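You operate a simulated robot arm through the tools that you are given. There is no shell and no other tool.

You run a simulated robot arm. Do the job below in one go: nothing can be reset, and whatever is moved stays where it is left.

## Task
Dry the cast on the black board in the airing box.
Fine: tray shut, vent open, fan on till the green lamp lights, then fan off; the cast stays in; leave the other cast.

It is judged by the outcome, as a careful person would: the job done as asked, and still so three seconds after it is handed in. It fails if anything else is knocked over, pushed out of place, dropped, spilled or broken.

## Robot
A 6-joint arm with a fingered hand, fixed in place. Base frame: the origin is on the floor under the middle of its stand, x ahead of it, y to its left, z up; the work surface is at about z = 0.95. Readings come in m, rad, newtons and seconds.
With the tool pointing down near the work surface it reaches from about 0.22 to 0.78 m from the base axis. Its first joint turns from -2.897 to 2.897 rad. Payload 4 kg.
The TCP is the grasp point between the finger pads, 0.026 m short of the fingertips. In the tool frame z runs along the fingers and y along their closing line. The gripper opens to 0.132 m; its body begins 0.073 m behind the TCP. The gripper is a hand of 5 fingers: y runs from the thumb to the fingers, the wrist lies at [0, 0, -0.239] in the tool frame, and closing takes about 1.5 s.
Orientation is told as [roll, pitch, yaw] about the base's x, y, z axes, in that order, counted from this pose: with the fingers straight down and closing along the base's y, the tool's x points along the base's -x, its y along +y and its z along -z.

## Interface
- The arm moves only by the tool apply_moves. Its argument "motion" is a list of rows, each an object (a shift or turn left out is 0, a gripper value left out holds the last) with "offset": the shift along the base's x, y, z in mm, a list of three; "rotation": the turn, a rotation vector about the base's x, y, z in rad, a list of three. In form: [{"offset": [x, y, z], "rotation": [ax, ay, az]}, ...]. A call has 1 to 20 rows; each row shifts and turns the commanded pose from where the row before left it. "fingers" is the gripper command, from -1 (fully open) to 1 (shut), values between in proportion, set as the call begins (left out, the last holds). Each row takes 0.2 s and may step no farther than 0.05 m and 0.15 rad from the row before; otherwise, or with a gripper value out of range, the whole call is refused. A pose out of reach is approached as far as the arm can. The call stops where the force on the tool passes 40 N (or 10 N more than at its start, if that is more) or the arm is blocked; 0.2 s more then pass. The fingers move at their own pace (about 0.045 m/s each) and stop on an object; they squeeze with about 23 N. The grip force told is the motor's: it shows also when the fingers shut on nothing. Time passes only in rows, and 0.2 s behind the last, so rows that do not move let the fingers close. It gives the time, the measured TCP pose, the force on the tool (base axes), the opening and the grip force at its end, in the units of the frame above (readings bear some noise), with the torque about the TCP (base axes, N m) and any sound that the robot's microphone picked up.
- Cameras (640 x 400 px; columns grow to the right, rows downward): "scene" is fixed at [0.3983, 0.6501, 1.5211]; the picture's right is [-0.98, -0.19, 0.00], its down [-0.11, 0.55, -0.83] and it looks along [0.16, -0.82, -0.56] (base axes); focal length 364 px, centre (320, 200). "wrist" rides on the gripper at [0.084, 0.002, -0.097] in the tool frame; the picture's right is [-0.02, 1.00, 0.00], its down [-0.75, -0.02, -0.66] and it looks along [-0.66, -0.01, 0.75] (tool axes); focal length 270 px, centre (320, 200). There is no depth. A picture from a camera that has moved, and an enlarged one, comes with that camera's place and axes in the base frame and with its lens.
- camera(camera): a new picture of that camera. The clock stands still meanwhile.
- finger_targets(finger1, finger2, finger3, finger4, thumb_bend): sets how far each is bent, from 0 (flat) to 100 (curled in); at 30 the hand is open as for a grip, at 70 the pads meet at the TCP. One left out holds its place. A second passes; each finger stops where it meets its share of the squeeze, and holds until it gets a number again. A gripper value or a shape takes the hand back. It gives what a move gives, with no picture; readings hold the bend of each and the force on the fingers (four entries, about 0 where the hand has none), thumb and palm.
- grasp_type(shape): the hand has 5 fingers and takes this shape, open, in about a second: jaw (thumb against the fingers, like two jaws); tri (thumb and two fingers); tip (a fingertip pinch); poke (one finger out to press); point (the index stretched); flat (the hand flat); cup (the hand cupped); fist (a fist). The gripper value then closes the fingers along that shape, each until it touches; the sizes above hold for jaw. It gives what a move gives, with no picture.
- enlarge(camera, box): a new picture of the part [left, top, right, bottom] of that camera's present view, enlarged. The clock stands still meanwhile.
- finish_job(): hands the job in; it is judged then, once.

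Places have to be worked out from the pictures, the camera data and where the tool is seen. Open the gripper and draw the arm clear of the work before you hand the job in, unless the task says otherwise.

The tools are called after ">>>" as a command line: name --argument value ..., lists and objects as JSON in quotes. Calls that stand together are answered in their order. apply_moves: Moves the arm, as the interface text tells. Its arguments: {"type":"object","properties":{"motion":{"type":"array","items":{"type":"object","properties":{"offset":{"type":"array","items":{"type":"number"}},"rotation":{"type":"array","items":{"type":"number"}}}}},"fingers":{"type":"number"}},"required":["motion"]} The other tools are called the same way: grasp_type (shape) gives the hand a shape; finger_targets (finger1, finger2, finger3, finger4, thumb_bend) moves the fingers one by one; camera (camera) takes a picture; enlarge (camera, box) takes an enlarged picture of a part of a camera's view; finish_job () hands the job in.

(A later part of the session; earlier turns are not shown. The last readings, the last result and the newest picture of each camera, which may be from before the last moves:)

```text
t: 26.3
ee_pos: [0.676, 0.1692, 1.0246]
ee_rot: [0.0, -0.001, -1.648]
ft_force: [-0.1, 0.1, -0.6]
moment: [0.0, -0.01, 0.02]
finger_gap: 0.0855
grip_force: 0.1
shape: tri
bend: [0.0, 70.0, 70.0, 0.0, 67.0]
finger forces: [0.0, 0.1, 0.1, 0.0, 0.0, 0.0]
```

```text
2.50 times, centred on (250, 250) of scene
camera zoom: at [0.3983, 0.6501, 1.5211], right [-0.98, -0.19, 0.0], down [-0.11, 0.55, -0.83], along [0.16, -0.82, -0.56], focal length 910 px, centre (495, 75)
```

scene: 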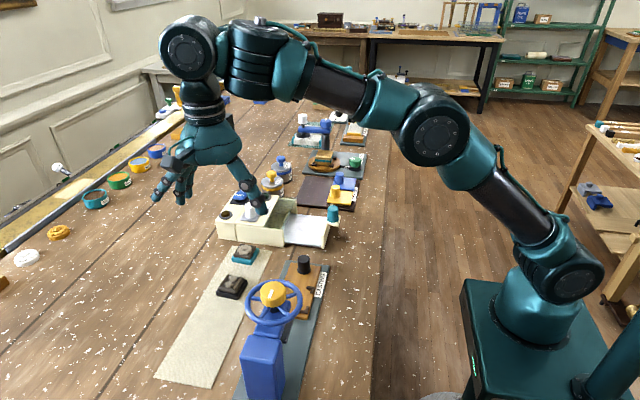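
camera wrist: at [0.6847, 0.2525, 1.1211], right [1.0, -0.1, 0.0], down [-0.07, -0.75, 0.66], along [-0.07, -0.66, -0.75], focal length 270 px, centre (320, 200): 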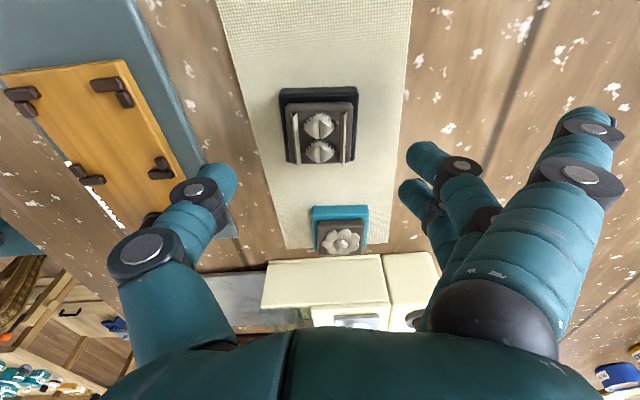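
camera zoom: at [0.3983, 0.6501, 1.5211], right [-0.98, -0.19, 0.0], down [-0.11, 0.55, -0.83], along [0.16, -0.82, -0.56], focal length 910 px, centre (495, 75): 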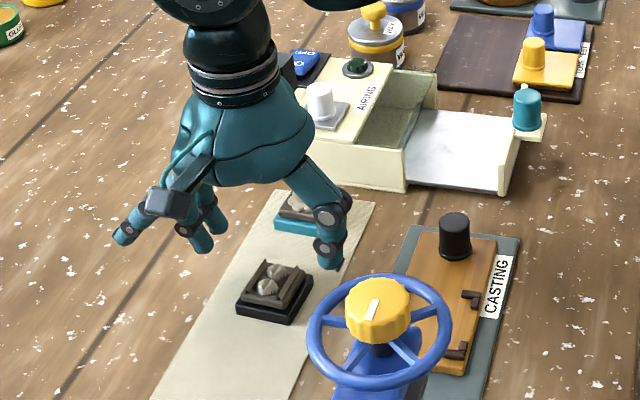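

Alignment is good: board centred between thumb and fingers. I descend in shrinking steps to fingertip level just above the mat.

>>> apply_moves --motion '[{"offset": [0, 0, -15]}, {"offset": [0, 0, -12]}, {"offset": [0, 0, -9]}, {"offset": [0, 0, -6]}, {"offset": [0, 0, 0]}]'

>>> enlarge --camera "scene" --box '[180, 200, 300, 310]'

>>> camera --camera "wrist"

```text
t: 27.5
ee_pos: [0.6756, 0.168, 0.9823]
ee_rot: [0.001, 0.0, -1.648]
ft_force: [0.1, -0.3, -0.7]
moment: [0.02, -0.02, -0.01]
finger_gap: 0.0856
grip_force: 0.1
shape: tri
bend: [0.0, 70.0, 70.0, 0.0, 67.0]
finger forces: [0.0, 0.0, 0.0, 0.0, 0.0, 0.1]
```

```text
3.64 times, centred on (240, 255) of scene
camera zoom: at [0.3983, 0.6501, 1.5211], right [-0.98, -0.19, 0.0], down [-0.11, 0.55, -0.83], along [0.16, -0.82, -0.56], focal length 1324 px, centre (611, 0)
```

zoom: 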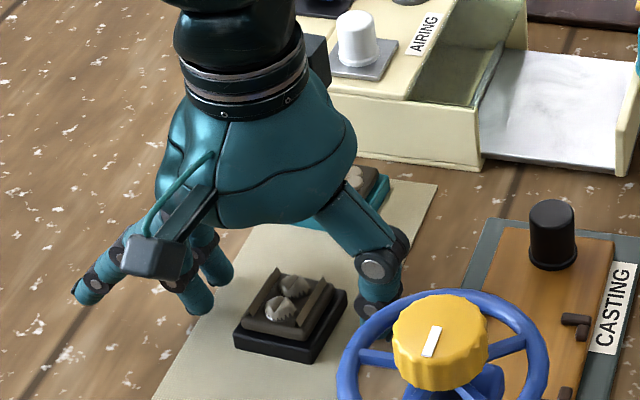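

```text
taken
camera wrist: at [0.6851, 0.2527, 1.0784], right [1.0, -0.1, 0.0], down [-0.07, -0.75, 0.66], along [-0.06, -0.65, -0.75], focal length 270 px, centre (320, 200)
```

wrist: 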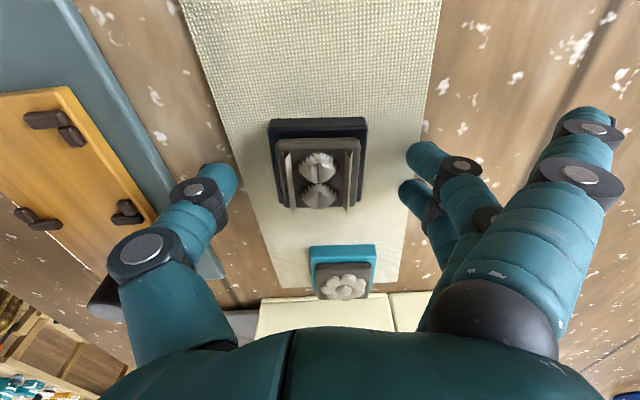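

Height is right and nothing touches. I go 3.5 mm lower so the tips meet the board's side, checking for table contact.

>>> apply_moves --motion '[{"offset": [0, 1, -2]}, {"offset": [0, 1, -1.5]}, {"offset": [0, 0, 0]}]'

>>> apply_moves --motion '[{"offset": [0, 0, 0]}, {"offset": [0, 0, 0]}, {"offset": [0, 0, 0]}, {"offset": [0, 0, 0]}, {"offset": [0, 0, 0]}]' --fingers 0.5

>>> camera --camera "wrist"

>>> enlarge --camera "scene" --box '[180, 200, 300, 310]'

```text
t: 28.3
ee_pos: [0.6767, 0.1716, 0.9784]
ee_rot: [0.0, -0.002, -1.651]
ft_force: [0.2, -0.7, 0.8]
moment: [0.01, -0.01, -0.01]
finger_gap: 0.0855
grip_force: 0.0
shape: tri
bend: [0.0, 70.0, 70.0, 0.0, 67.0]
finger forces: [0.0, 0.0, 0.1, 0.1, 0.1, 0.0]
```

```text
t: 29.5
ee_pos: [0.676, 0.1717, 0.9805]
ee_rot: [0.001, 0.0, -1.651]
ft_force: [-0.2, 0.3, 0.1]
moment: [-0.02, -0.02, 0.0]
finger_gap: 0.0423
grip_force: 23.3
shape: tri
bend: [24.0, 74.0, 74.0, 24.0, 70.0]
finger forces: [0.1, 10.3, 10.4, 0.0, 20.8, 0.0]
```

```text
taken
camera wrist: at [0.685, 0.2557, 1.0756], right [1.0, -0.1, 0.0], down [-0.07, -0.75, 0.66], along [-0.06, -0.66, -0.75], focal length 270 px, centre (320, 200)
```

wrist: 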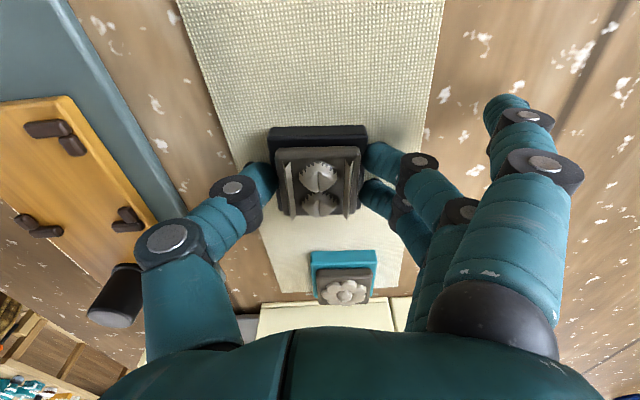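

```text
3.64 times, centred on (240, 255) of scene
camera zoom: at [0.3983, 0.6501, 1.5211], right [-0.98, -0.19, 0.0], down [-0.11, 0.55, -0.83], along [0.16, -0.82, -0.56], focal length 1324 px, centre (611, 0)
```

zoom: 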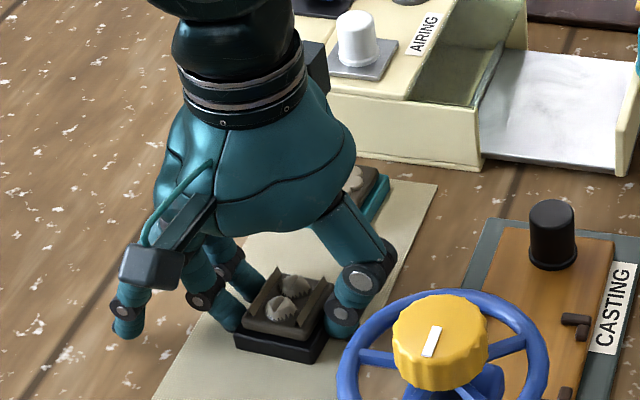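

Gripped with balanced forces (10/10/21 N). I lift slowly and check that board and cast come up together.

>>> apply_moves --motion '[{"offset": [0, 0, 3]}, {"offset": [0, 0, 5]}, {"offset": [0, 0, 8]}, {"offset": [0, 0, 12]}, {"offset": [0, 0, 12]}, {"offset": [0, 0, 0]}]'

>>> enlarge --camera "scene" --box '[180, 180, 300, 310]'

>>> camera --camera "wrist"

```text
t: 30.9
ee_pos: [0.6764, 0.1728, 1.0199]
ee_rot: [0.0, 0.001, -1.649]
ft_force: [-0.3, -0.6, -0.6]
moment: [0.01, -0.03, 0.01]
finger_gap: 0.042
grip_force: 23.0
shape: tri
bend: [26.0, 74.0, 74.0, 26.0, 70.0]
finger forces: [0.1, 10.4, 10.4, 0.0, 20.8, 0.0]
```

```text
3.08 times, centred on (240, 245) of scene
camera zoom: at [0.3983, 0.6501, 1.5211], right [-0.98, -0.19, 0.0], down [-0.11, 0.55, -0.83], along [0.16, -0.82, -0.56], focal length 1121 px, centre (566, 62)
```

zoom: 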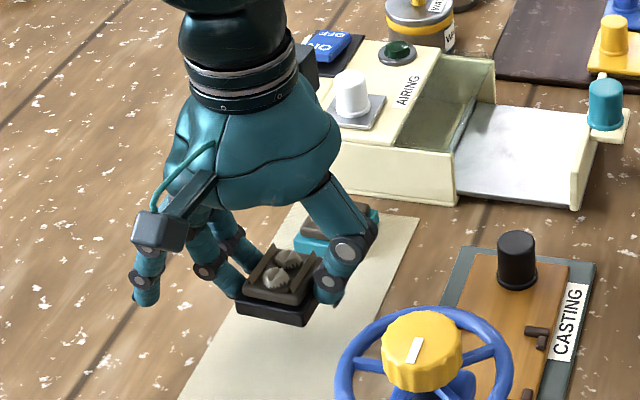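

```text
taken
camera wrist: at [0.6861, 0.2561, 1.116], right [1.0, -0.1, 0.0], down [-0.07, -0.75, 0.66], along [-0.07, -0.66, -0.75], focal length 270 px, centre (320, 200)
```

wrist: 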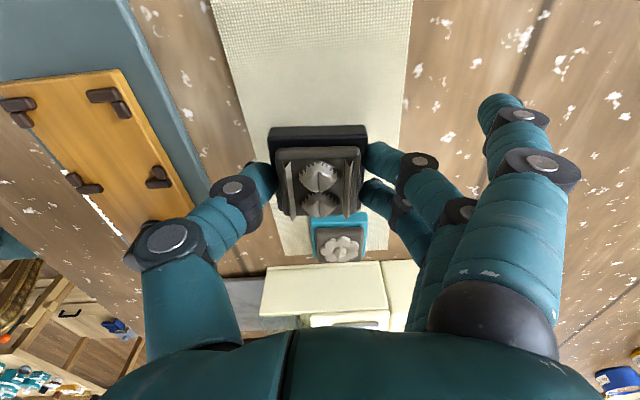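

Board and cast are securely held and level. I raise to z≈1.12, then carry it over to the open tray while turning the hand to yaw ≈0.03.

>>> apply_moves --motion '[{"offset": [0, 0, 20]}, {"offset": [0, 0, 30]}, {"offset": [0, 0, 30]}, {"offset": [0, 0, 20]}, {"offset": [-9, -18, 0], "rotation": [0, 0, 0.14]}, {"offset": [-9, -18, 0], "rotation": [0, 0, 0.14]}, {"offset": [-9, -18, 0], "rotation": [0, 0, 0.14]}, {"offset": [-9, -18, 0], "rotation": [0, 0, 0.14]}, {"offset": [-9, -18, 0], "rotation": [0, 0, 0.14]}, {"offset": [-9, -18, 0], "rotation": [0, 0, 0.14]}, {"offset": [-9, -18, 0], "rotation": [0, 0, 0.14]}, {"offset": [-9, -18, 0], "rotation": [0, 0, 0.14]}, {"offset": [-9, -18, 0], "rotation": [0, 0, 0.14]}, {"offset": [-9, -18, 0], "rotation": [0, 0, 0.14]}, {"offset": [-9, -18, 0], "rotation": [0, 0, 0.14]}, {"offset": [-9, -17, 0], "rotation": [0, 0, 0.14]}, {"offset": [0, 0, 0]}]'

>>> camera --camera "wrist"

>>> camera --camera "scene"

```text
t: 34.5
ee_pos: [0.5695, -0.0434, 1.1207]
ee_rot: [0.0, -0.001, 0.032]
ft_force: [0.1, 0.0, -0.7]
moment: [-0.04, 0.01, -0.03]
finger_gap: 0.0423
grip_force: 22.4
shape: tri
bend: [26.0, 74.0, 74.0, 26.0, 70.0]
finger forces: [0.0, 10.4, 10.4, 0.0, 20.7, 0.0]
```

```text
taken
camera wrist: at [0.4856, -0.0448, 1.2157], right [-0.01, 1.0, 0.0], down [0.75, 0.01, 0.66], along [0.66, 0.01, -0.75], focal length 270 px, centre (320, 200)
```

wrist: 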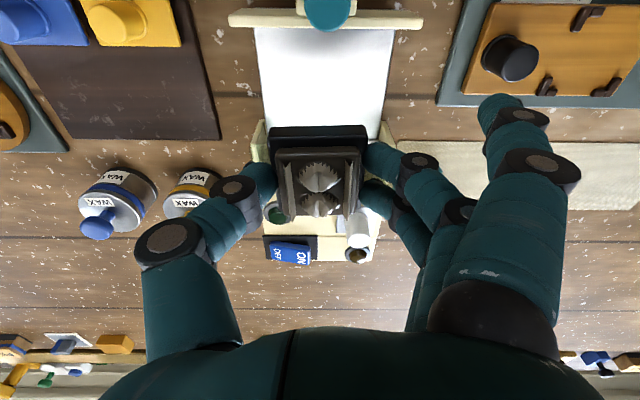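

```text
taken
```

scene: 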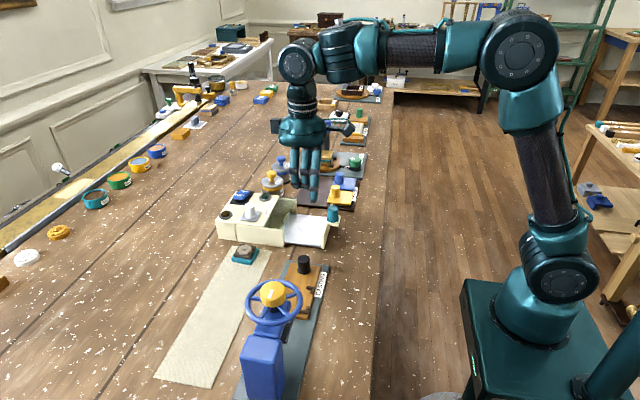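

The tray centre line is at y≈-0.04, free floor from x≈0.522 to 0.606. I shift to (0.564, -0.034) and lower to z≈1.01, checking the outer fingers against the tray front.

>>> apply_moves --motion '[{"offset": [-5, 9, -20]}, {"offset": [0, 0, -25]}, {"offset": [0, 0, -25]}, {"offset": [0, 0, -20]}, {"offset": [0, 0, -15]}, {"offset": [0, 0, 0]}]'

>>> camera --camera "wrist"

>>> enlarge --camera "scene" --box '[230, 150, 350, 260]'

```text
t: 35.9
ee_pos: [0.565, -0.0338, 1.0134]
ee_rot: [-0.001, -0.001, 0.031]
ft_force: [0.7, -0.9, 0.0]
moment: [0.02, 0.0, 0.0]
finger_gap: 0.0419
grip_force: 23.4
shape: tri
bend: [26.0, 74.0, 74.0, 26.0, 70.0]
finger forces: [0.1, 10.4, 10.5, 0.1, 20.7, 0.0]
```

```text
taken
camera wrist: at [0.48, -0.0346, 1.1097], right [-0.01, 1.0, 0.0], down [0.75, 0.01, 0.66], along [0.66, 0.01, -0.75], focal length 270 px, centre (320, 200)
```

wrist: 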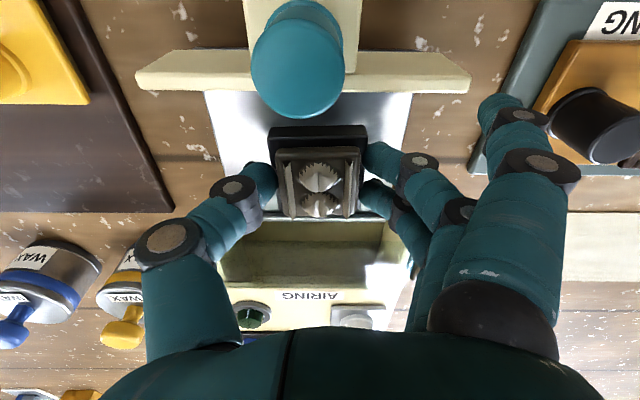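

```text
3.64 times, centred on (290, 205) of scene
camera zoom: at [0.3983, 0.6501, 1.5211], right [-0.98, -0.19, 0.0], down [-0.11, 0.55, -0.83], along [0.16, -0.82, -0.56], focal length 1324 px, centre (429, 182)
```

zoom: 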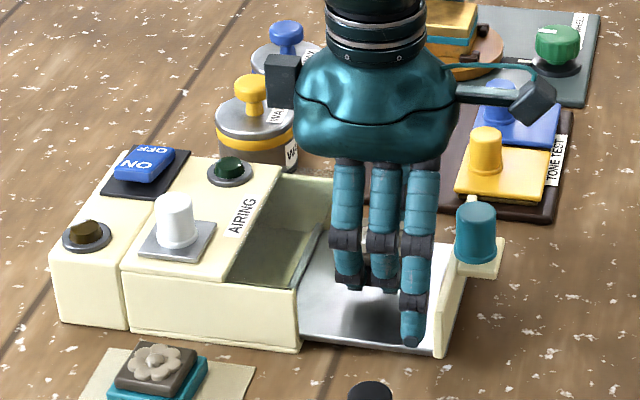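

Clearances look fine: index tip is outside the tray front's end, cast over the floor. I lower to about z=0.991 and check for contact.

>>> apply_moves --motion '[{"offset": [0, 0, -10]}, {"offset": [0, 0, -8]}, {"offset": [0, 0, -4]}, {"offset": [0, 0, 0]}]'

>>> enlarge --camera "scene" --box '[250, 190, 350, 260]'

>>> camera --camera "wrist"

```text
t: 36.9
ee_pos: [0.5632, -0.0341, 0.9921]
ee_rot: [-0.002, 0.002, 0.03]
ft_force: [-0.8, -0.2, -1.1]
moment: [-0.01, -0.02, 0.04]
finger_gap: 0.042
grip_force: 23.0
shape: tri
bend: [26.0, 74.0, 74.0, 26.0, 70.0]
finger forces: [0.0, 10.5, 10.4, 0.0, 20.7, 0.0]
```

```text
5.71 times, centred on (300, 225) of scene
camera zoom: at [0.3983, 0.6501, 1.5211], right [-0.98, -0.19, 0.0], down [-0.11, 0.55, -0.83], along [0.16, -0.82, -0.56], focal length 2081 px, centre (434, 57)
```

zoom: 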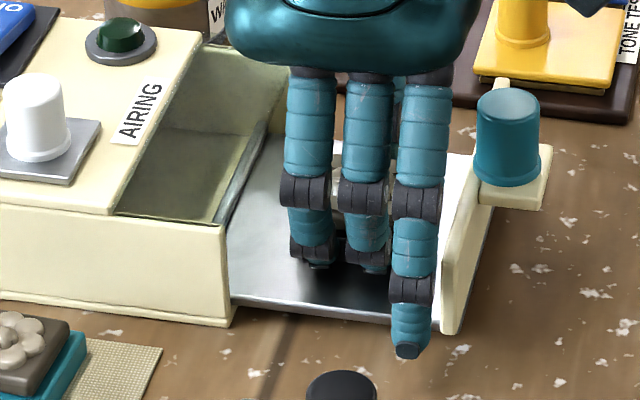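

```text
taken
camera wrist: at [0.4797, -0.0352, 1.088], right [-0.01, 1.0, 0.0], down [0.75, 0.01, 0.66], along [0.66, 0.01, -0.75], focal length 270 px, centre (320, 200)
```

wrist: 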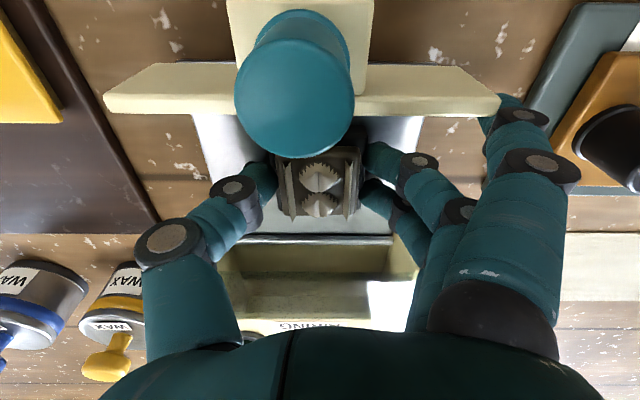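

No contact yet (force about 0). I lower further in 1.5 mm steps while watching the vertical force.

>>> apply_moves --motion '[{"offset": [0, 0, -1.5]}, {"offset": [0, 0, -1.5]}, {"offset": [0, 0, 0]}]'

```text
t: 37.7
ee_pos: [0.563, -0.0328, 0.9895]
ee_rot: [-0.002, -0.001, 0.03]
ft_force: [1.3, -2.9, 14.9]
moment: [-0.02, -0.03, -0.04]
finger_gap: 0.0425
grip_force: 23.0
shape: tri
bend: [26.0, 74.0, 74.0, 26.0, 70.0]
finger forces: [0.1, 11.4, 11.4, 0.1, 25.5, 0.0]
```

The board has touched the tray floor (Fz≈15 N). I ease up slightly, then open thumb and fingers 2–3 only, holding the outer fingers so they don't swing into the casting knob.

>>> apply_moves --motion '[{"offset": [0, 0, 0.7]}, {"offset": [0, 0, 0]}]'

>>> finger_targets --finger2 50 --finger3 50 --thumb_bend 50

>>> camera --camera "wrist"

>>> enlarge --camera "scene" --box '[250, 190, 350, 260]'

```text
t: 38.3
ee_pos: [0.5633, -0.0333, 0.991]
ee_rot: [0.001, 0.0, 0.031]
ft_force: [0.3, -2.9, 11.1]
moment: [-0.03, -0.02, -0.01]
finger_gap: 0.0422
grip_force: 23.3
shape: tri
bend: [26.0, 74.0, 74.0, 26.0, 70.0]
finger forces: [0.0, 11.4, 11.3, 0.0, 25.5, 0.0]
```

```text
t: 38.7
ee_pos: [0.5645, -0.0331, 0.9957]
ee_rot: [0.001, -0.013, 0.034]
ft_force: [0.8, 3.7, 14.0]
moment: [-0.45, 0.02, -0.02]
finger_gap: 0.1056
grip_force: 7.0
shape: fingers
bend: [26.0, 50.0, 50.0, 26.0, 52.0]
finger forces: [0.0, 0.0, 0.1, 0.0, 13.6, 0.1]
stopped: the force on the tool passed its limit at 46 N (the readings are from after the stop); the commanded pose is now the measured one
```

```text
taken
camera wrist: at [0.4803, -0.0339, 1.0905], right [-0.01, 1.0, 0.0], down [0.75, 0.01, 0.67], along [0.67, 0.01, -0.75], focal length 270 px, centre (320, 200)
```

wrist: 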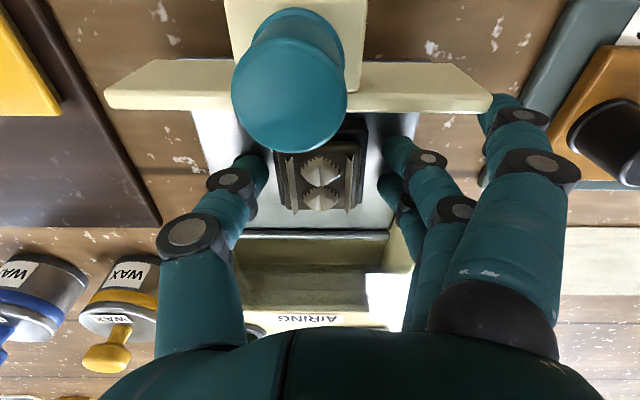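

```text
5.71 times, centred on (300, 225) of scene
camera zoom: at [0.3983, 0.6501, 1.5211], right [-0.98, -0.19, 0.0], down [-0.11, 0.55, -0.83], along [0.16, -0.82, -0.56], focal length 2081 px, centre (434, 57)
```

zoom: 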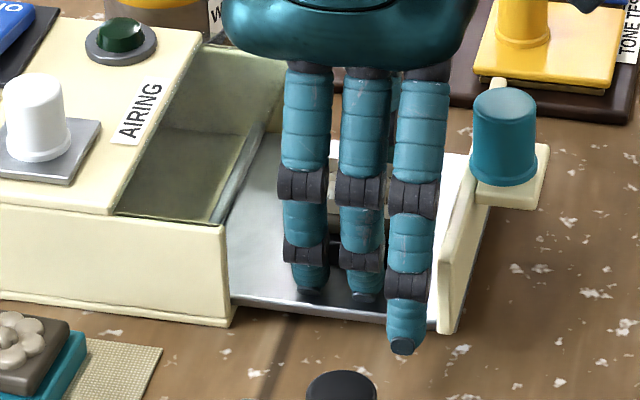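

The fingers opened, but the uncurling thumb pushed on the tray floor; the arm stopped and backed up. The cast sits free in the tray, so I lift gently and watch that it stays.

>>> apply_moves --motion '[{"offset": [0, 0, 3]}, {"offset": [0, 0, 3]}, {"offset": [0, 0, 4]}, {"offset": [0, 0, 0]}]'

>>> camera --camera "wrist"

```text
t: 39.7
ee_pos: [0.5629, -0.0316, 1.0036]
ee_rot: [-0.001, -0.009, 0.033]
ft_force: [-0.5, -0.2, -0.5]
moment: [0.01, 0.03, -0.02]
finger_gap: 0.1099
grip_force: 0.1
shape: fingers
bend: [26.0, 50.0, 50.0, 26.0, 50.0]
finger forces: [0.0, 0.0, 0.1, 0.1, 0.0, 0.0]
```

```text
taken
camera wrist: at [0.4795, -0.0332, 1.0989], right [-0.01, 1.0, 0.0], down [0.75, 0.01, 0.66], along [0.66, 0.01, -0.75], focal length 270 px, centre (320, 200)
```

wrist: 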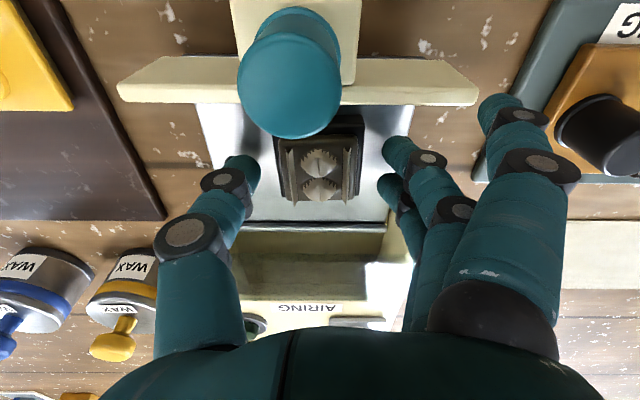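

Hand is free and the cast sits in the tray. I lift straight up to z≈1.12 and inspect.

>>> apply_moves --motion '[{"offset": [0, 0, 10]}, {"offset": [0, 0, 20]}, {"offset": [0, 0, 30]}, {"offset": [0, 0, 30]}, {"offset": [0, 0, 30]}, {"offset": [0, 0, 0]}]'

>>> enlarge --camera "wrist" --box '[220, 0, 440, 170]'

>>> enlarge --camera "scene" --box '[200, 170, 360, 270]'

>>> camera --camera "wrist"

```text
t: 41.1
ee_pos: [0.5645, -0.0323, 1.1204]
ee_rot: [0.0, -0.009, 0.032]
ft_force: [-1.1, 1.2, -0.4]
moment: [-0.02, 0.01, -0.02]
finger_gap: 0.1099
grip_force: 0.1
shape: fingers
bend: [26.0, 50.0, 50.0, 26.0, 50.0]
finger forces: [0.1, 0.0, 0.0, 0.0, 0.0, 0.1]
```

```text
2.35 times, centred on (330, 85) of wrist
camera zoom: at [0.4795, -0.0344, 1.2168], right [-0.01, 1.0, 0.0], down [0.75, 0.01, 0.66], along [0.66, 0.01, -0.75], focal length 636 px, centre (296, 471)
```

zoom: 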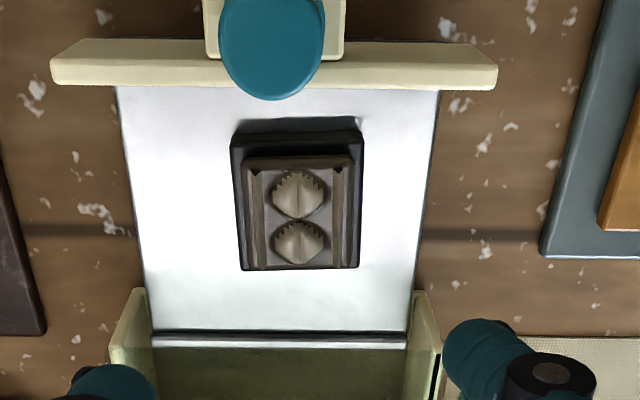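

```text
4.00 times, centred on (280, 220) of scene
camera zoom: at [0.3983, 0.6501, 1.5211], right [-0.98, -0.19, 0.0], down [-0.11, 0.55, -0.83], along [0.16, -0.82, -0.56], focal length 1457 px, centre (480, 120)
```

zoom: 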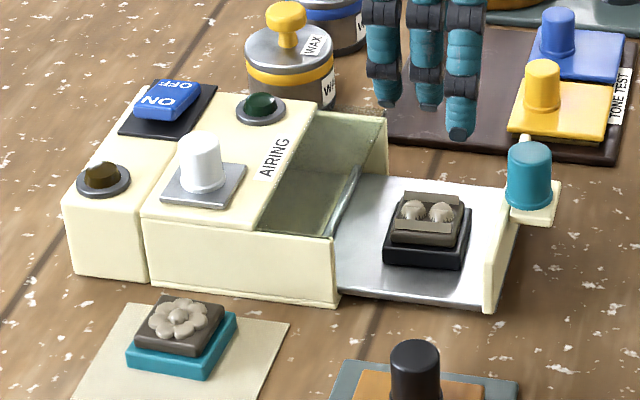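

```text
taken
camera wrist: at [0.4795, -0.0344, 1.2168], right [-0.01, 1.0, 0.0], down [0.75, 0.01, 0.66], along [0.66, 0.01, -0.75], focal length 270 px, centre (320, 200)
```

wrist: 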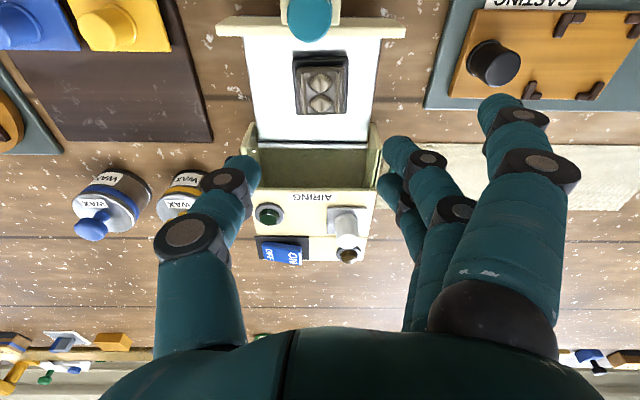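

The cast sits well in the tray. Now to shut it: jaw shape, turn back to yaw 1.3 and go above the teal knob at about (0.507, -0.040), as for opening.

>>> grasp_type --shape "jaw"

>>> apply_moves --motion '[{"offset": [-6.3, -1, 2], "rotation": [0, 0.009, 0.14]}, {"offset": [-6.3, -1, 2], "rotation": [0, 0, 0.141]}, {"offset": [-6.3, -1, 2], "rotation": [0, 0, 0.141]}, {"offset": [-6.3, -1, 2], "rotation": [0, 0, 0.141]}, {"offset": [-6.3, -1, 2], "rotation": [0, 0, 0.141]}, {"offset": [-6.3, -1, 0], "rotation": [0, 0, 0.141]}, {"offset": [-6.3, -1, 0], "rotation": [0, 0, 0.141]}, {"offset": [-6.3, -1, 0], "rotation": [0, 0, 0.141]}, {"offset": [-6.3, -1, 0], "rotation": [0, 0, 0.141]}, {"offset": [0, 0, 0]}, {"offset": [0, 0, 0]}]' --fingers 0.1

>>> camera --camera "wrist"

```text
t: 42.0
ee_pos: [0.565, -0.0338, 1.1208]
ee_rot: [0.0, -0.009, 0.031]
ft_force: [0.0, 0.7, 0.0]
moment: [-0.01, 0.01, -0.01]
finger_gap: 0.1319
grip_force: 0.0
shape: jaw
bend: [30.0, 30.0, 30.0, 30.0, 30.0]
finger forces: [0.0, 0.1, 0.1, 0.0, 0.0, 0.0]
```

```text
t: 44.4
ee_pos: [0.5094, -0.0431, 1.135]
ee_rot: [0.0, 0.0, 1.301]
ft_force: [0.1, -0.3, 0.3]
moment: [-0.03, 0.01, 0.01]
finger_gap: 0.0604
grip_force: 0.0
shape: jaw
bend: [73.0, 73.0, 73.0, 73.0, 70.0]
finger forces: [0.0, 0.1, 0.0, 0.1, 0.0, 0.1]
```

```text
taken
camera wrist: at [0.4861, -0.1234, 1.2302], right [-0.96, 0.29, 0.0], down [0.22, 0.72, 0.66], along [0.19, 0.63, -0.75], focal length 270 px, centre (320, 200)
```

wrist: 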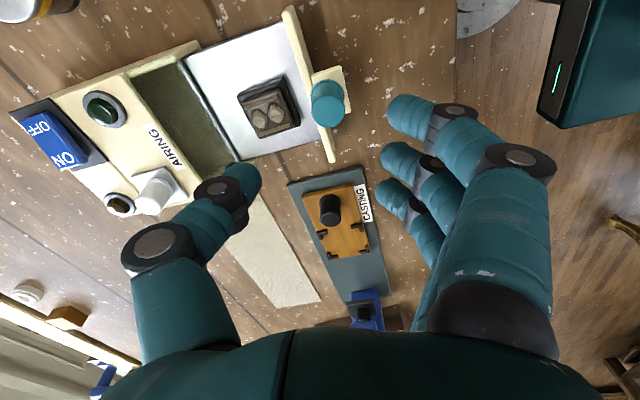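

The knob is about 5 mm towards -x from my TCP. I correct and lower around it to z≈1.04.

>>> apply_moves --motion '[{"offset": [-4, 1, -20]}, {"offset": [0, 0, -20]}, {"offset": [0, 0, -20]}, {"offset": [0, 0, -20]}, {"offset": [0, 0, -14]}, {"offset": [0, 0, 0]}]'

>>> camera --camera "wrist"

>>> enlarge --camera "scene" --box '[240, 150, 380, 260]'

```text
t: 45.8
ee_pos: [0.5044, -0.0404, 1.0389]
ee_rot: [-0.001, 0.0, 1.301]
ft_force: [0.4, 0.1, 0.0]
moment: [-0.03, 0.0, 0.01]
finger_gap: 0.0602
grip_force: 0.1
shape: jaw
bend: [73.0, 73.0, 73.0, 73.0, 70.0]
finger forces: [0.0, 0.0, 0.1, 0.0, 0.0, 0.1]
```

```text
taken
camera wrist: at [0.4808, -0.1219, 1.1356], right [-0.96, 0.29, 0.0], down [0.22, 0.72, 0.66], along [0.19, 0.63, -0.75], focal length 270 px, centre (320, 200)
```

wrist: 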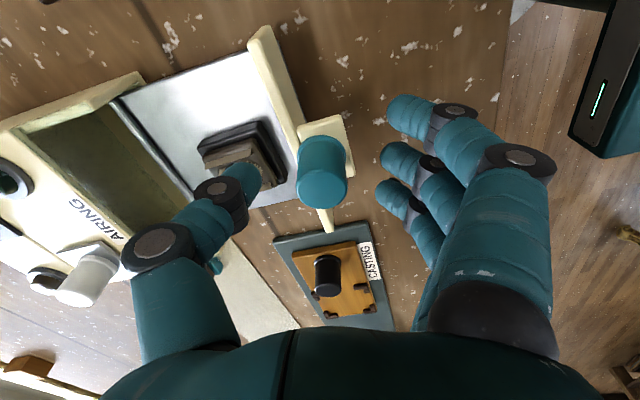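

```text
3.64 times, centred on (310, 205) of scene
camera zoom: at [0.3983, 0.6501, 1.5211], right [-0.98, -0.19, 0.0], down [-0.11, 0.55, -0.83], along [0.16, -0.82, -0.56], focal length 1324 px, centre (356, 182)
```

zoom: 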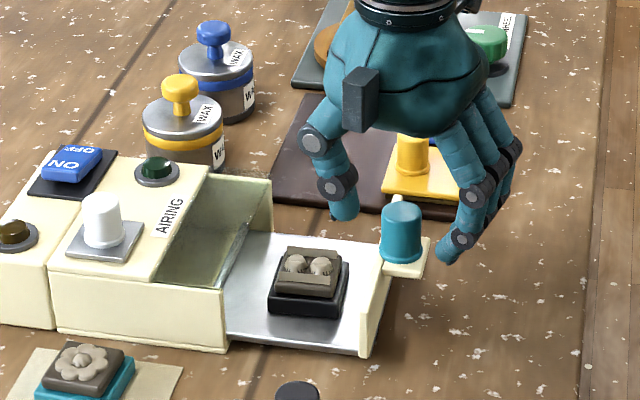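

The same geometry as at the opening grip, thumb well above the cast. I close on the knob.

>>> apply_moves --motion '[{"offset": [0, 0, 0]}, {"offset": [0, 0, 0]}, {"offset": [0, 0, 0]}, {"offset": [0, 0, 0]}, {"offset": [0, 0, 0]}]' --fingers 0.8

```text
t: 47.0
ee_pos: [0.5043, -0.0407, 1.0387]
ee_rot: [-0.001, 0.003, 1.3]
ft_force: [0.9, -3.7, -0.9]
moment: [-0.02, 0.08, 0.03]
finger_gap: 0.0072
grip_force: 23.9
shape: jaw
bend: [66.0, 71.0, 72.0, 66.0, 70.0]
finger forces: [0.0, 9.0, 7.3, 0.1, 17.9, 0.1]
```

Gripped as before. I push the tray in slowly (+x, with the slight +y drift of the slide).

>>> apply_moves --motion '[{"offset": [3, 0, 0]}, {"offset": [4, 0.06, 0]}, {"offset": [4, 0.06, 0]}, {"offset": [4, 0.06, 0]}, {"offset": [4, 0.06, 0]}, {"offset": [4, 0.06, 0]}, {"offset": [4, 0.06, 0]}, {"offset": [4, 0.06, 0]}, {"offset": [4, 0.06, 0]}, {"offset": [4, 0.06, 0]}]'

>>> enlarge --camera "scene" --box '[220, 150, 360, 260]'

```text
t: 49.2
ee_pos: [0.5435, -0.0399, 1.0405]
ee_rot: [0.001, 0.002, 1.298]
ft_force: [-1.0, -18.0, -10.0]
moment: [-0.3, 0.13, -0.01]
finger_gap: 0.0066
grip_force: 23.2
shape: jaw
bend: [66.0, 71.0, 72.0, 66.0, 70.0]
finger forces: [0.1, 10.6, 5.0, 0.0, 17.7, 0.1]
```

```text
3.64 times, centred on (290, 205) of scene
camera zoom: at [0.3983, 0.6501, 1.5211], right [-0.98, -0.19, 0.0], down [-0.11, 0.55, -0.83], along [0.16, -0.82, -0.56], focal length 1324 px, centre (429, 182)
```

zoom: 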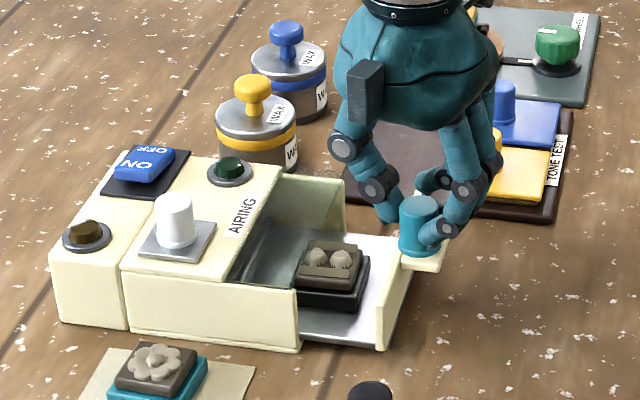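

The sideways force grew (-18 N), so the +y drift was wrong; I take 0.9 mm back in y and continue pushing straight.

>>> apply_moves --motion '[{"offset": [1, -0.9, 0]}, {"offset": [3, 0, 0]}, {"offset": [4, 0, 0]}, {"offset": [4, 0, 0]}]'

```text
t: 50.2
ee_pos: [0.5536, -0.0403, 1.0403]
ee_rot: [0.002, -0.001, 1.298]
ft_force: [0.4, -8.1, -8.4]
moment: [-0.09, 0.12, 0.01]
finger_gap: 0.0065
grip_force: 23.1
shape: jaw
bend: [66.0, 71.0, 72.0, 66.0, 70.0]
finger forces: [0.1, 9.3, 7.2, 0.1, 16.6, 0.0]
```

Sideways force is down to -8 N. I continue pushing in, slowly.

>>> apply_moves --motion '[{"offset": [4, -0.3, 0]}, {"offset": [4, 0, 0]}, {"offset": [4, 0, 0]}, {"offset": [4, 0, 0]}, {"offset": [4, 0, 0]}, {"offset": [4, 0, 0]}, {"offset": [4, 0, 0]}]'

>>> enlarge --camera "scene" --box '[220, 150, 360, 260]'

```text
t: 51.8
ee_pos: [0.5834, -0.0409, 1.0399]
ee_rot: [0.002, -0.001, 1.3]
ft_force: [0.2, -1.5, -10.9]
moment: [0.02, 0.12, -0.02]
finger_gap: 0.0064
grip_force: 23.1
shape: jaw
bend: [66.0, 71.0, 71.0, 66.0, 70.0]
finger forces: [0.1, 8.8, 8.5, 0.1, 15.8, 0.1]
```

```text
3.64 times, centred on (290, 205) of scene
camera zoom: at [0.3983, 0.6501, 1.5211], right [-0.98, -0.19, 0.0], down [-0.11, 0.55, -0.83], along [0.16, -0.82, -0.56], focal length 1324 px, centre (429, 182)
```

zoom: 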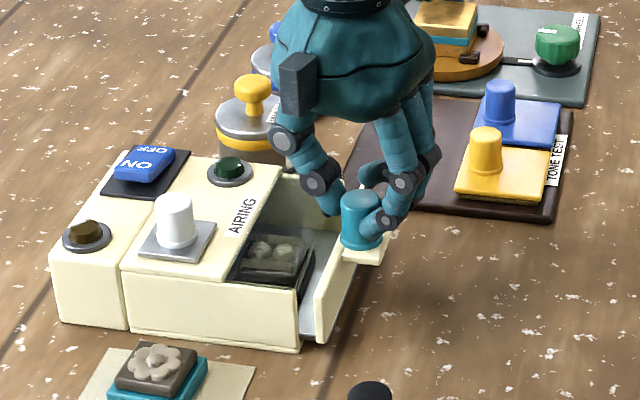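

About 1 cm remains. I continue with 2 mm steps and watch Fx for the closing stop.

>>> apply_moves --motion '[{"offset": [2, 0, 0]}, {"offset": [2, 0, 0]}, {"offset": [2, 0, 0]}]'

>>> enlarge --camera "scene" --box '[240, 185, 340, 255]'

```text
t: 52.6
ee_pos: [0.5888, -0.0416, 1.0401]
ee_rot: [-0.001, 0.003, 1.3]
ft_force: [0.2, -1.8, -10.7]
moment: [0.03, 0.14, 0.0]
finger_gap: 0.0062
grip_force: 23.1
shape: jaw
bend: [66.0, 71.0, 71.0, 66.0, 70.0]
finger forces: [0.0, 8.8, 8.6, 0.0, 15.9, 0.0]
```

```text
5.71 times, centred on (290, 220) of scene
camera zoom: at [0.3983, 0.6501, 1.5211], right [-0.98, -0.19, 0.0], down [-0.11, 0.55, -0.83], along [0.16, -0.82, -0.56], focal length 2081 px, centre (491, 86)
```

zoom: 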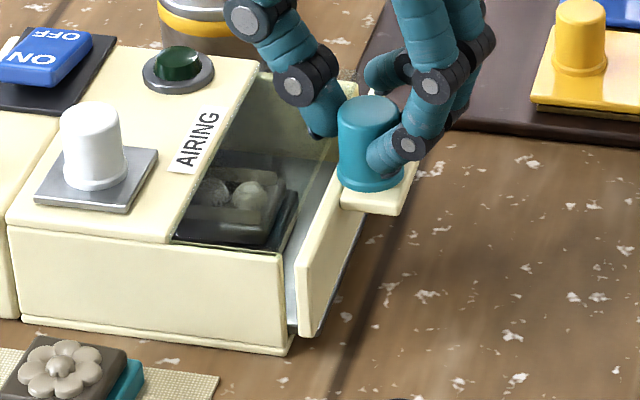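

A small gap remains. I continue with small steps.

>>> apply_moves --motion '[{"offset": [2, 0, 0]}, {"offset": [2, 0, 0]}, {"offset": [1.5, 0, 0]}, {"offset": [0, 0, 0]}]'

>>> enlarge --camera "scene" --box '[240, 185, 340, 255]'

```text
t: 53.6
ee_pos: [0.5949, -0.0424, 1.0409]
ee_rot: [0.001, 0.001, 1.301]
ft_force: [-3.3, 0.0, -8.9]
moment: [0.07, 0.21, -0.04]
finger_gap: 0.0059
grip_force: 22.7
shape: jaw
bend: [66.0, 71.0, 71.0, 66.0, 70.0]
finger forces: [0.0, 9.8, 9.5, 0.1, 14.9, 0.0]
```

```text
5.71 times, centred on (290, 220) of scene
camera zoom: at [0.3983, 0.6501, 1.5211], right [-0.98, -0.19, 0.0], down [-0.11, 0.55, -0.83], along [0.16, -0.82, -0.56], focal length 2081 px, centre (491, 86)
```

zoom: 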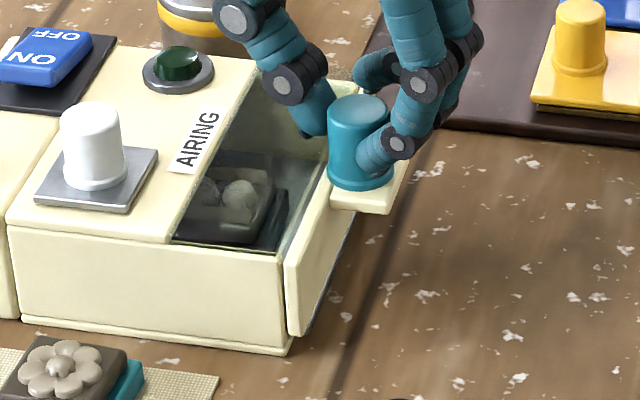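

The tray looks almost seated (Fx -3.3 N). I press 2 mm more to make sure it is fully shut.

>>> apply_moves --motion '[{"offset": [1, 0, 0]}, {"offset": [1, 0, 0]}, {"offset": [0, 0, 0]}]'

>>> enlarge --camera "scene" --box '[240, 195, 320, 250]'

```text
t: 54.4
ee_pos: [0.597, -0.0417, 1.0402]
ee_rot: [0.0, 0.0, 1.3]
ft_force: [-9.2, -3.4, -9.6]
moment: [-0.06, 0.22, 0.05]
finger_gap: 0.0054
grip_force: 23.0
shape: jaw
bend: [66.0, 71.0, 71.0, 66.0, 70.0]
finger forces: [0.1, 11.9, 9.4, 0.1, 12.8, 0.0]
```

```text
7.27 times, centred on (280, 222) of scene
camera zoom: at [0.3983, 0.6501, 1.5211], right [-0.98, -0.19, 0.0], down [-0.11, 0.55, -0.83], along [0.16, -0.82, -0.56], focal length 2649 px, centre (611, 36)
```

zoom: 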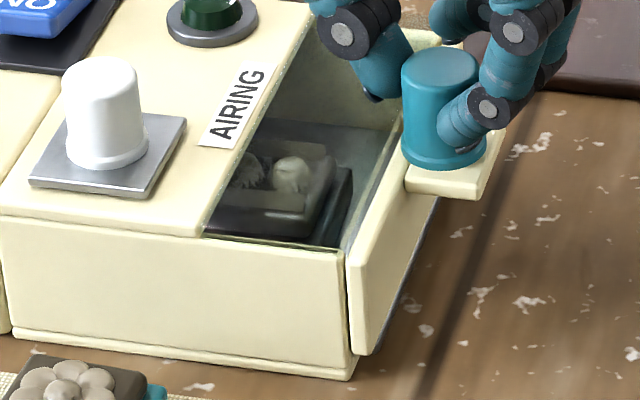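

The picture matches the original shut position exactly, with -9 N of seating force. I relax 1 mm, release the knob and lift away.

>>> apply_moves --motion '[{"offset": [-1, 0, 0]}, {"offset": [0, 0, 0]}]'

>>> apply_moves --motion '[{"offset": [0, 0, 0]}, {"offset": [0, 0, 0]}, {"offset": [0, 0, 0]}, {"offset": [0, 0, 0]}, {"offset": [0, 0, 0]}, {"offset": [0, 0, 20]}, {"offset": [0, 0, 30]}, {"offset": [0, 0, 40]}, {"offset": [0, 0, 30]}, {"offset": [0, 0, 0]}]' --fingers 0.1

>>> enlarge --camera "scene" --box '[200, 170, 320, 260]'

>>> enlarge --camera "wrist" --box '[150, 0, 400, 200]'

```text
t: 55.0
ee_pos: [0.5957, -0.0409, 1.0406]
ee_rot: [0.001, 0.001, 1.299]
ft_force: [-1.0, -3.2, -12.1]
moment: [-0.03, 0.09, 0.05]
finger_gap: 0.0053
grip_force: 22.7
shape: jaw
bend: [66.0, 71.0, 71.0, 66.0, 70.0]
finger forces: [0.0, 9.3, 8.0, 0.1, 16.2, 0.1]
```

```text
t: 57.2
ee_pos: [0.5955, -0.0392, 1.1614]
ee_rot: [-0.001, 0.0, 1.301]
ft_force: [0.2, -0.2, -0.2]
moment: [-0.03, 0.01, 0.02]
finger_gap: 0.0587
grip_force: 0.0
shape: jaw
bend: [73.0, 73.0, 73.0, 73.0, 70.0]
finger forces: [0.1, 0.1, 0.0, 0.0, 0.0, 0.1]
```

```text
4.44 times, centred on (260, 215) of scene
camera zoom: at [0.3983, 0.6501, 1.5211], right [-0.98, -0.19, 0.0], down [-0.11, 0.55, -0.83], along [0.16, -0.82, -0.56], focal length 1619 px, centre (587, 133)
```

zoom: 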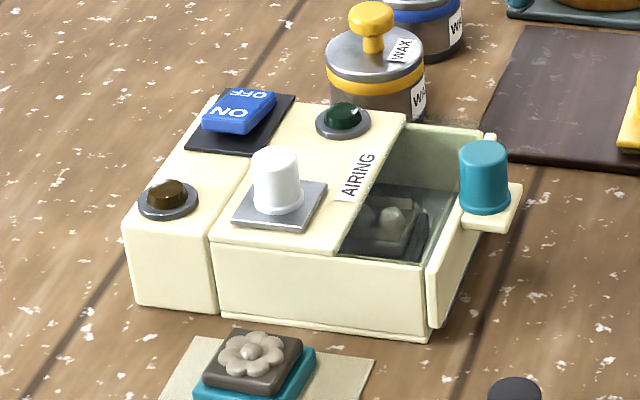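

```text
2.00 times, centred on (275, 100) of wrist
camera zoom: at [0.5719, -0.1215, 1.2575], right [-0.96, 0.29, 0.0], down [0.22, 0.72, 0.66], along [0.19, 0.63, -0.75], focal length 541 px, centre (410, 400)
```

zoom: 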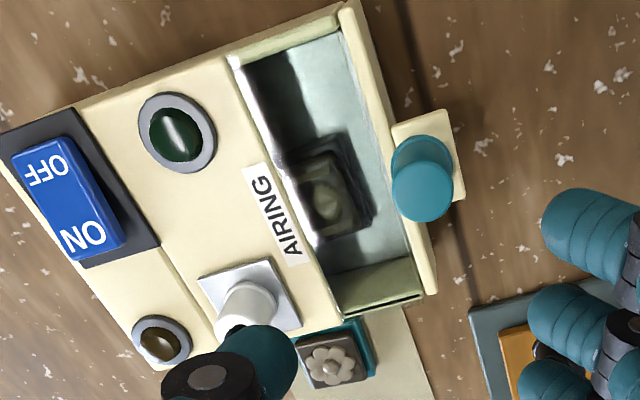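

Tray is shut with the cast inside. For the vent I want a closer look at the white knob and plate from the -y side, so I move the hand that way at a safe height.

>>> apply_moves --motion '[{"offset": [20, -25, 0]}, {"offset": [20, -25, 0]}, {"offset": [20, -25, -10]}, {"offset": [15, -15, -10]}, {"offset": [0, 0, 0]}]'

>>> camera --camera "wrist"

>>> enlarge --camera "wrist" --box '[260, 80, 420, 220]'

```text
t: 58.4
ee_pos: [0.6726, -0.1327, 1.1387]
ee_rot: [-0.001, 0.005, 1.301]
ft_force: [0.2, -0.1, -0.7]
moment: [0.02, 0.02, -0.04]
finger_gap: 0.0588
grip_force: 0.0
shape: jaw
bend: [73.0, 73.0, 73.0, 73.0, 70.0]
finger forces: [0.0, 0.0, 0.0, 0.1, 0.1, 0.0]
```

```text
taken
camera wrist: at [0.6483, -0.214, 1.2351], right [-0.96, 0.29, 0.0], down [0.22, 0.72, 0.66], along [0.19, 0.63, -0.76], focal length 270 px, centre (320, 200)
```

wrist: 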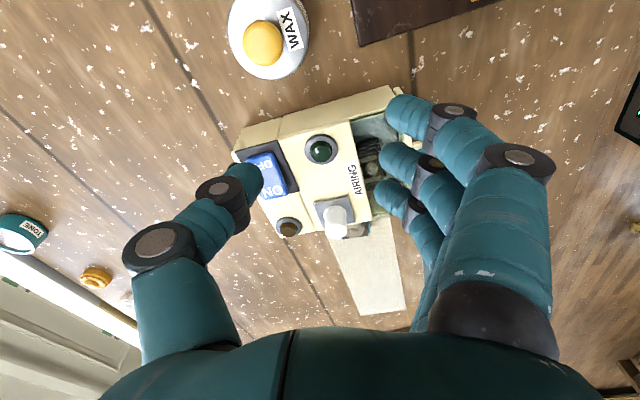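

```text
2.86 times, centred on (340, 150) of wrist
camera zoom: at [0.6483, -0.214, 1.2351], right [-0.96, 0.29, 0.0], down [0.22, 0.72, 0.66], along [0.19, 0.63, -0.76], focal length 772 px, centre (263, 343)
```

zoom: 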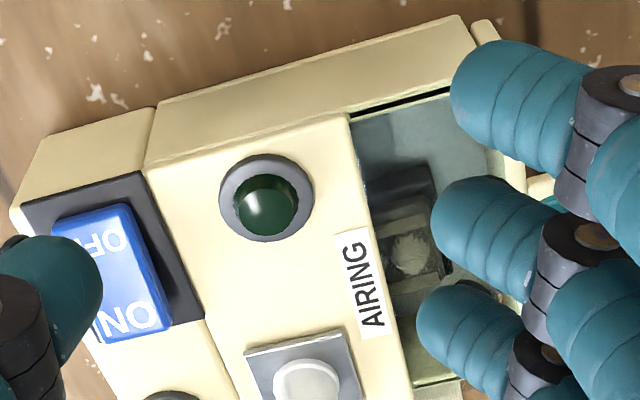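

I see no rail markings around the vent plate, so I'll probe it with a single finger. I form the "poke" shape, also needed for the rocker, and see where the fingertip is.

>>> grasp_type --shape "poke"

>>> camera --camera "wrist"

>>> enlarge --camera "scene" --box '[200, 60, 360, 240]'

```text
t: 59.3
ee_pos: [0.6722, -0.1324, 1.1387]
ee_rot: [0.001, 0.004, 1.3]
ft_force: [-0.5, 0.0, -0.9]
moment: [-0.03, 0.01, 0.01]
finger_gap: 0.0
grip_force: 0.1
shape: poke
bend: [100.0, 100.0, 100.0, 100.0, 47.0]
finger forces: [0.0, 0.1, 0.0, 0.0, 0.0, 0.0]
```

```text
taken
camera wrist: at [0.6481, -0.2138, 1.2353], right [-0.96, 0.29, 0.0], down [0.22, 0.72, 0.66], along [0.19, 0.63, -0.76], focal length 270 px, centre (320, 200)
```

wrist: 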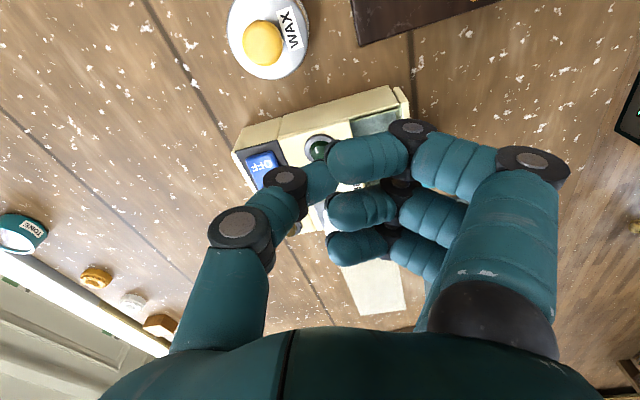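

```text
2.22 times, centred on (280, 150) of scene
camera zoom: at [0.3983, 0.6501, 1.5211], right [-0.98, -0.19, 0.0], down [-0.11, 0.55, -0.83], along [0.16, -0.82, -0.56], focal length 809 px, centre (409, 311)
```

zoom: 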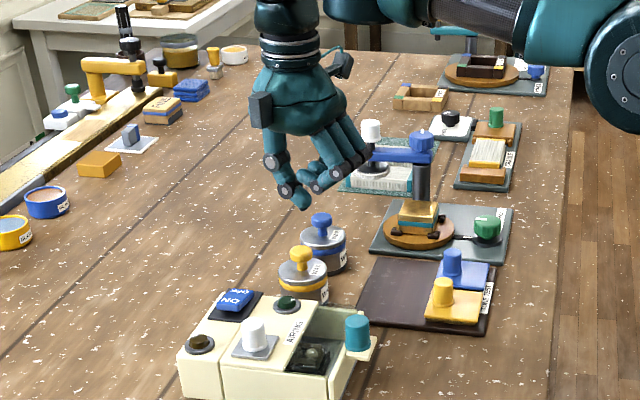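

In "poke" the fingers are all curled with the thumb tip lowest. I check the "point" shape for comparison.

>>> grasp_type --shape "point"

>>> camera --camera "wrist"

>>> enlarge --camera "scene" --box '[220, 60, 340, 180]'

```text
t: 60.2
ee_pos: [0.671, -0.1332, 1.1385]
ee_rot: [0.0, 0.005, 1.3]
ft_force: [-1.0, 0.2, -0.7]
moment: [0.01, -0.01, 0.02]
finger_gap: 0.1263
grip_force: 0.1
shape: point
bend: [28.0, 100.0, 100.0, 100.0, 55.0]
finger forces: [0.0, 0.1, 0.0, 0.0, 0.0, 0.0]
```

```text
taken
camera wrist: at [0.6481, -0.2138, 1.2353], right [-0.96, 0.29, 0.0], down [0.22, 0.72, 0.66], along [0.19, 0.63, -0.76], focal length 270 px, centre (320, 200)
```

wrist: 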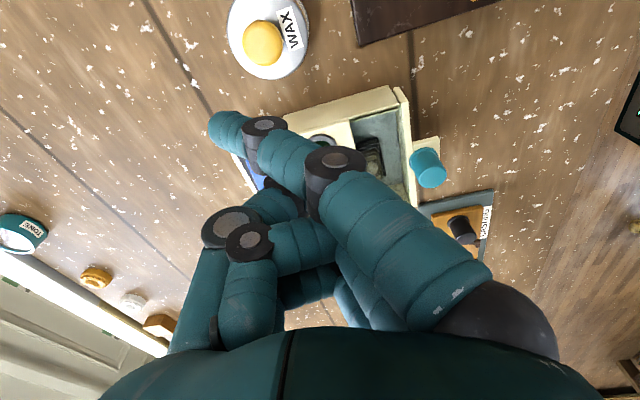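

```text
3.33 times, centred on (280, 120) of scene
camera zoom: at [0.3983, 0.6501, 1.5211], right [-0.98, -0.19, 0.0], down [-0.11, 0.55, -0.83], along [0.16, -0.82, -0.56], focal length 1214 px, centre (453, 467)
```

zoom: 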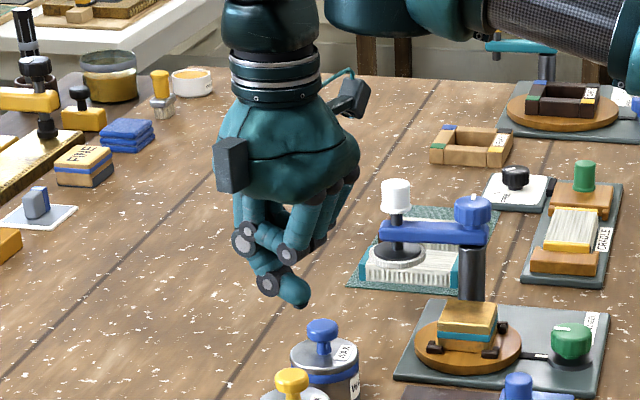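

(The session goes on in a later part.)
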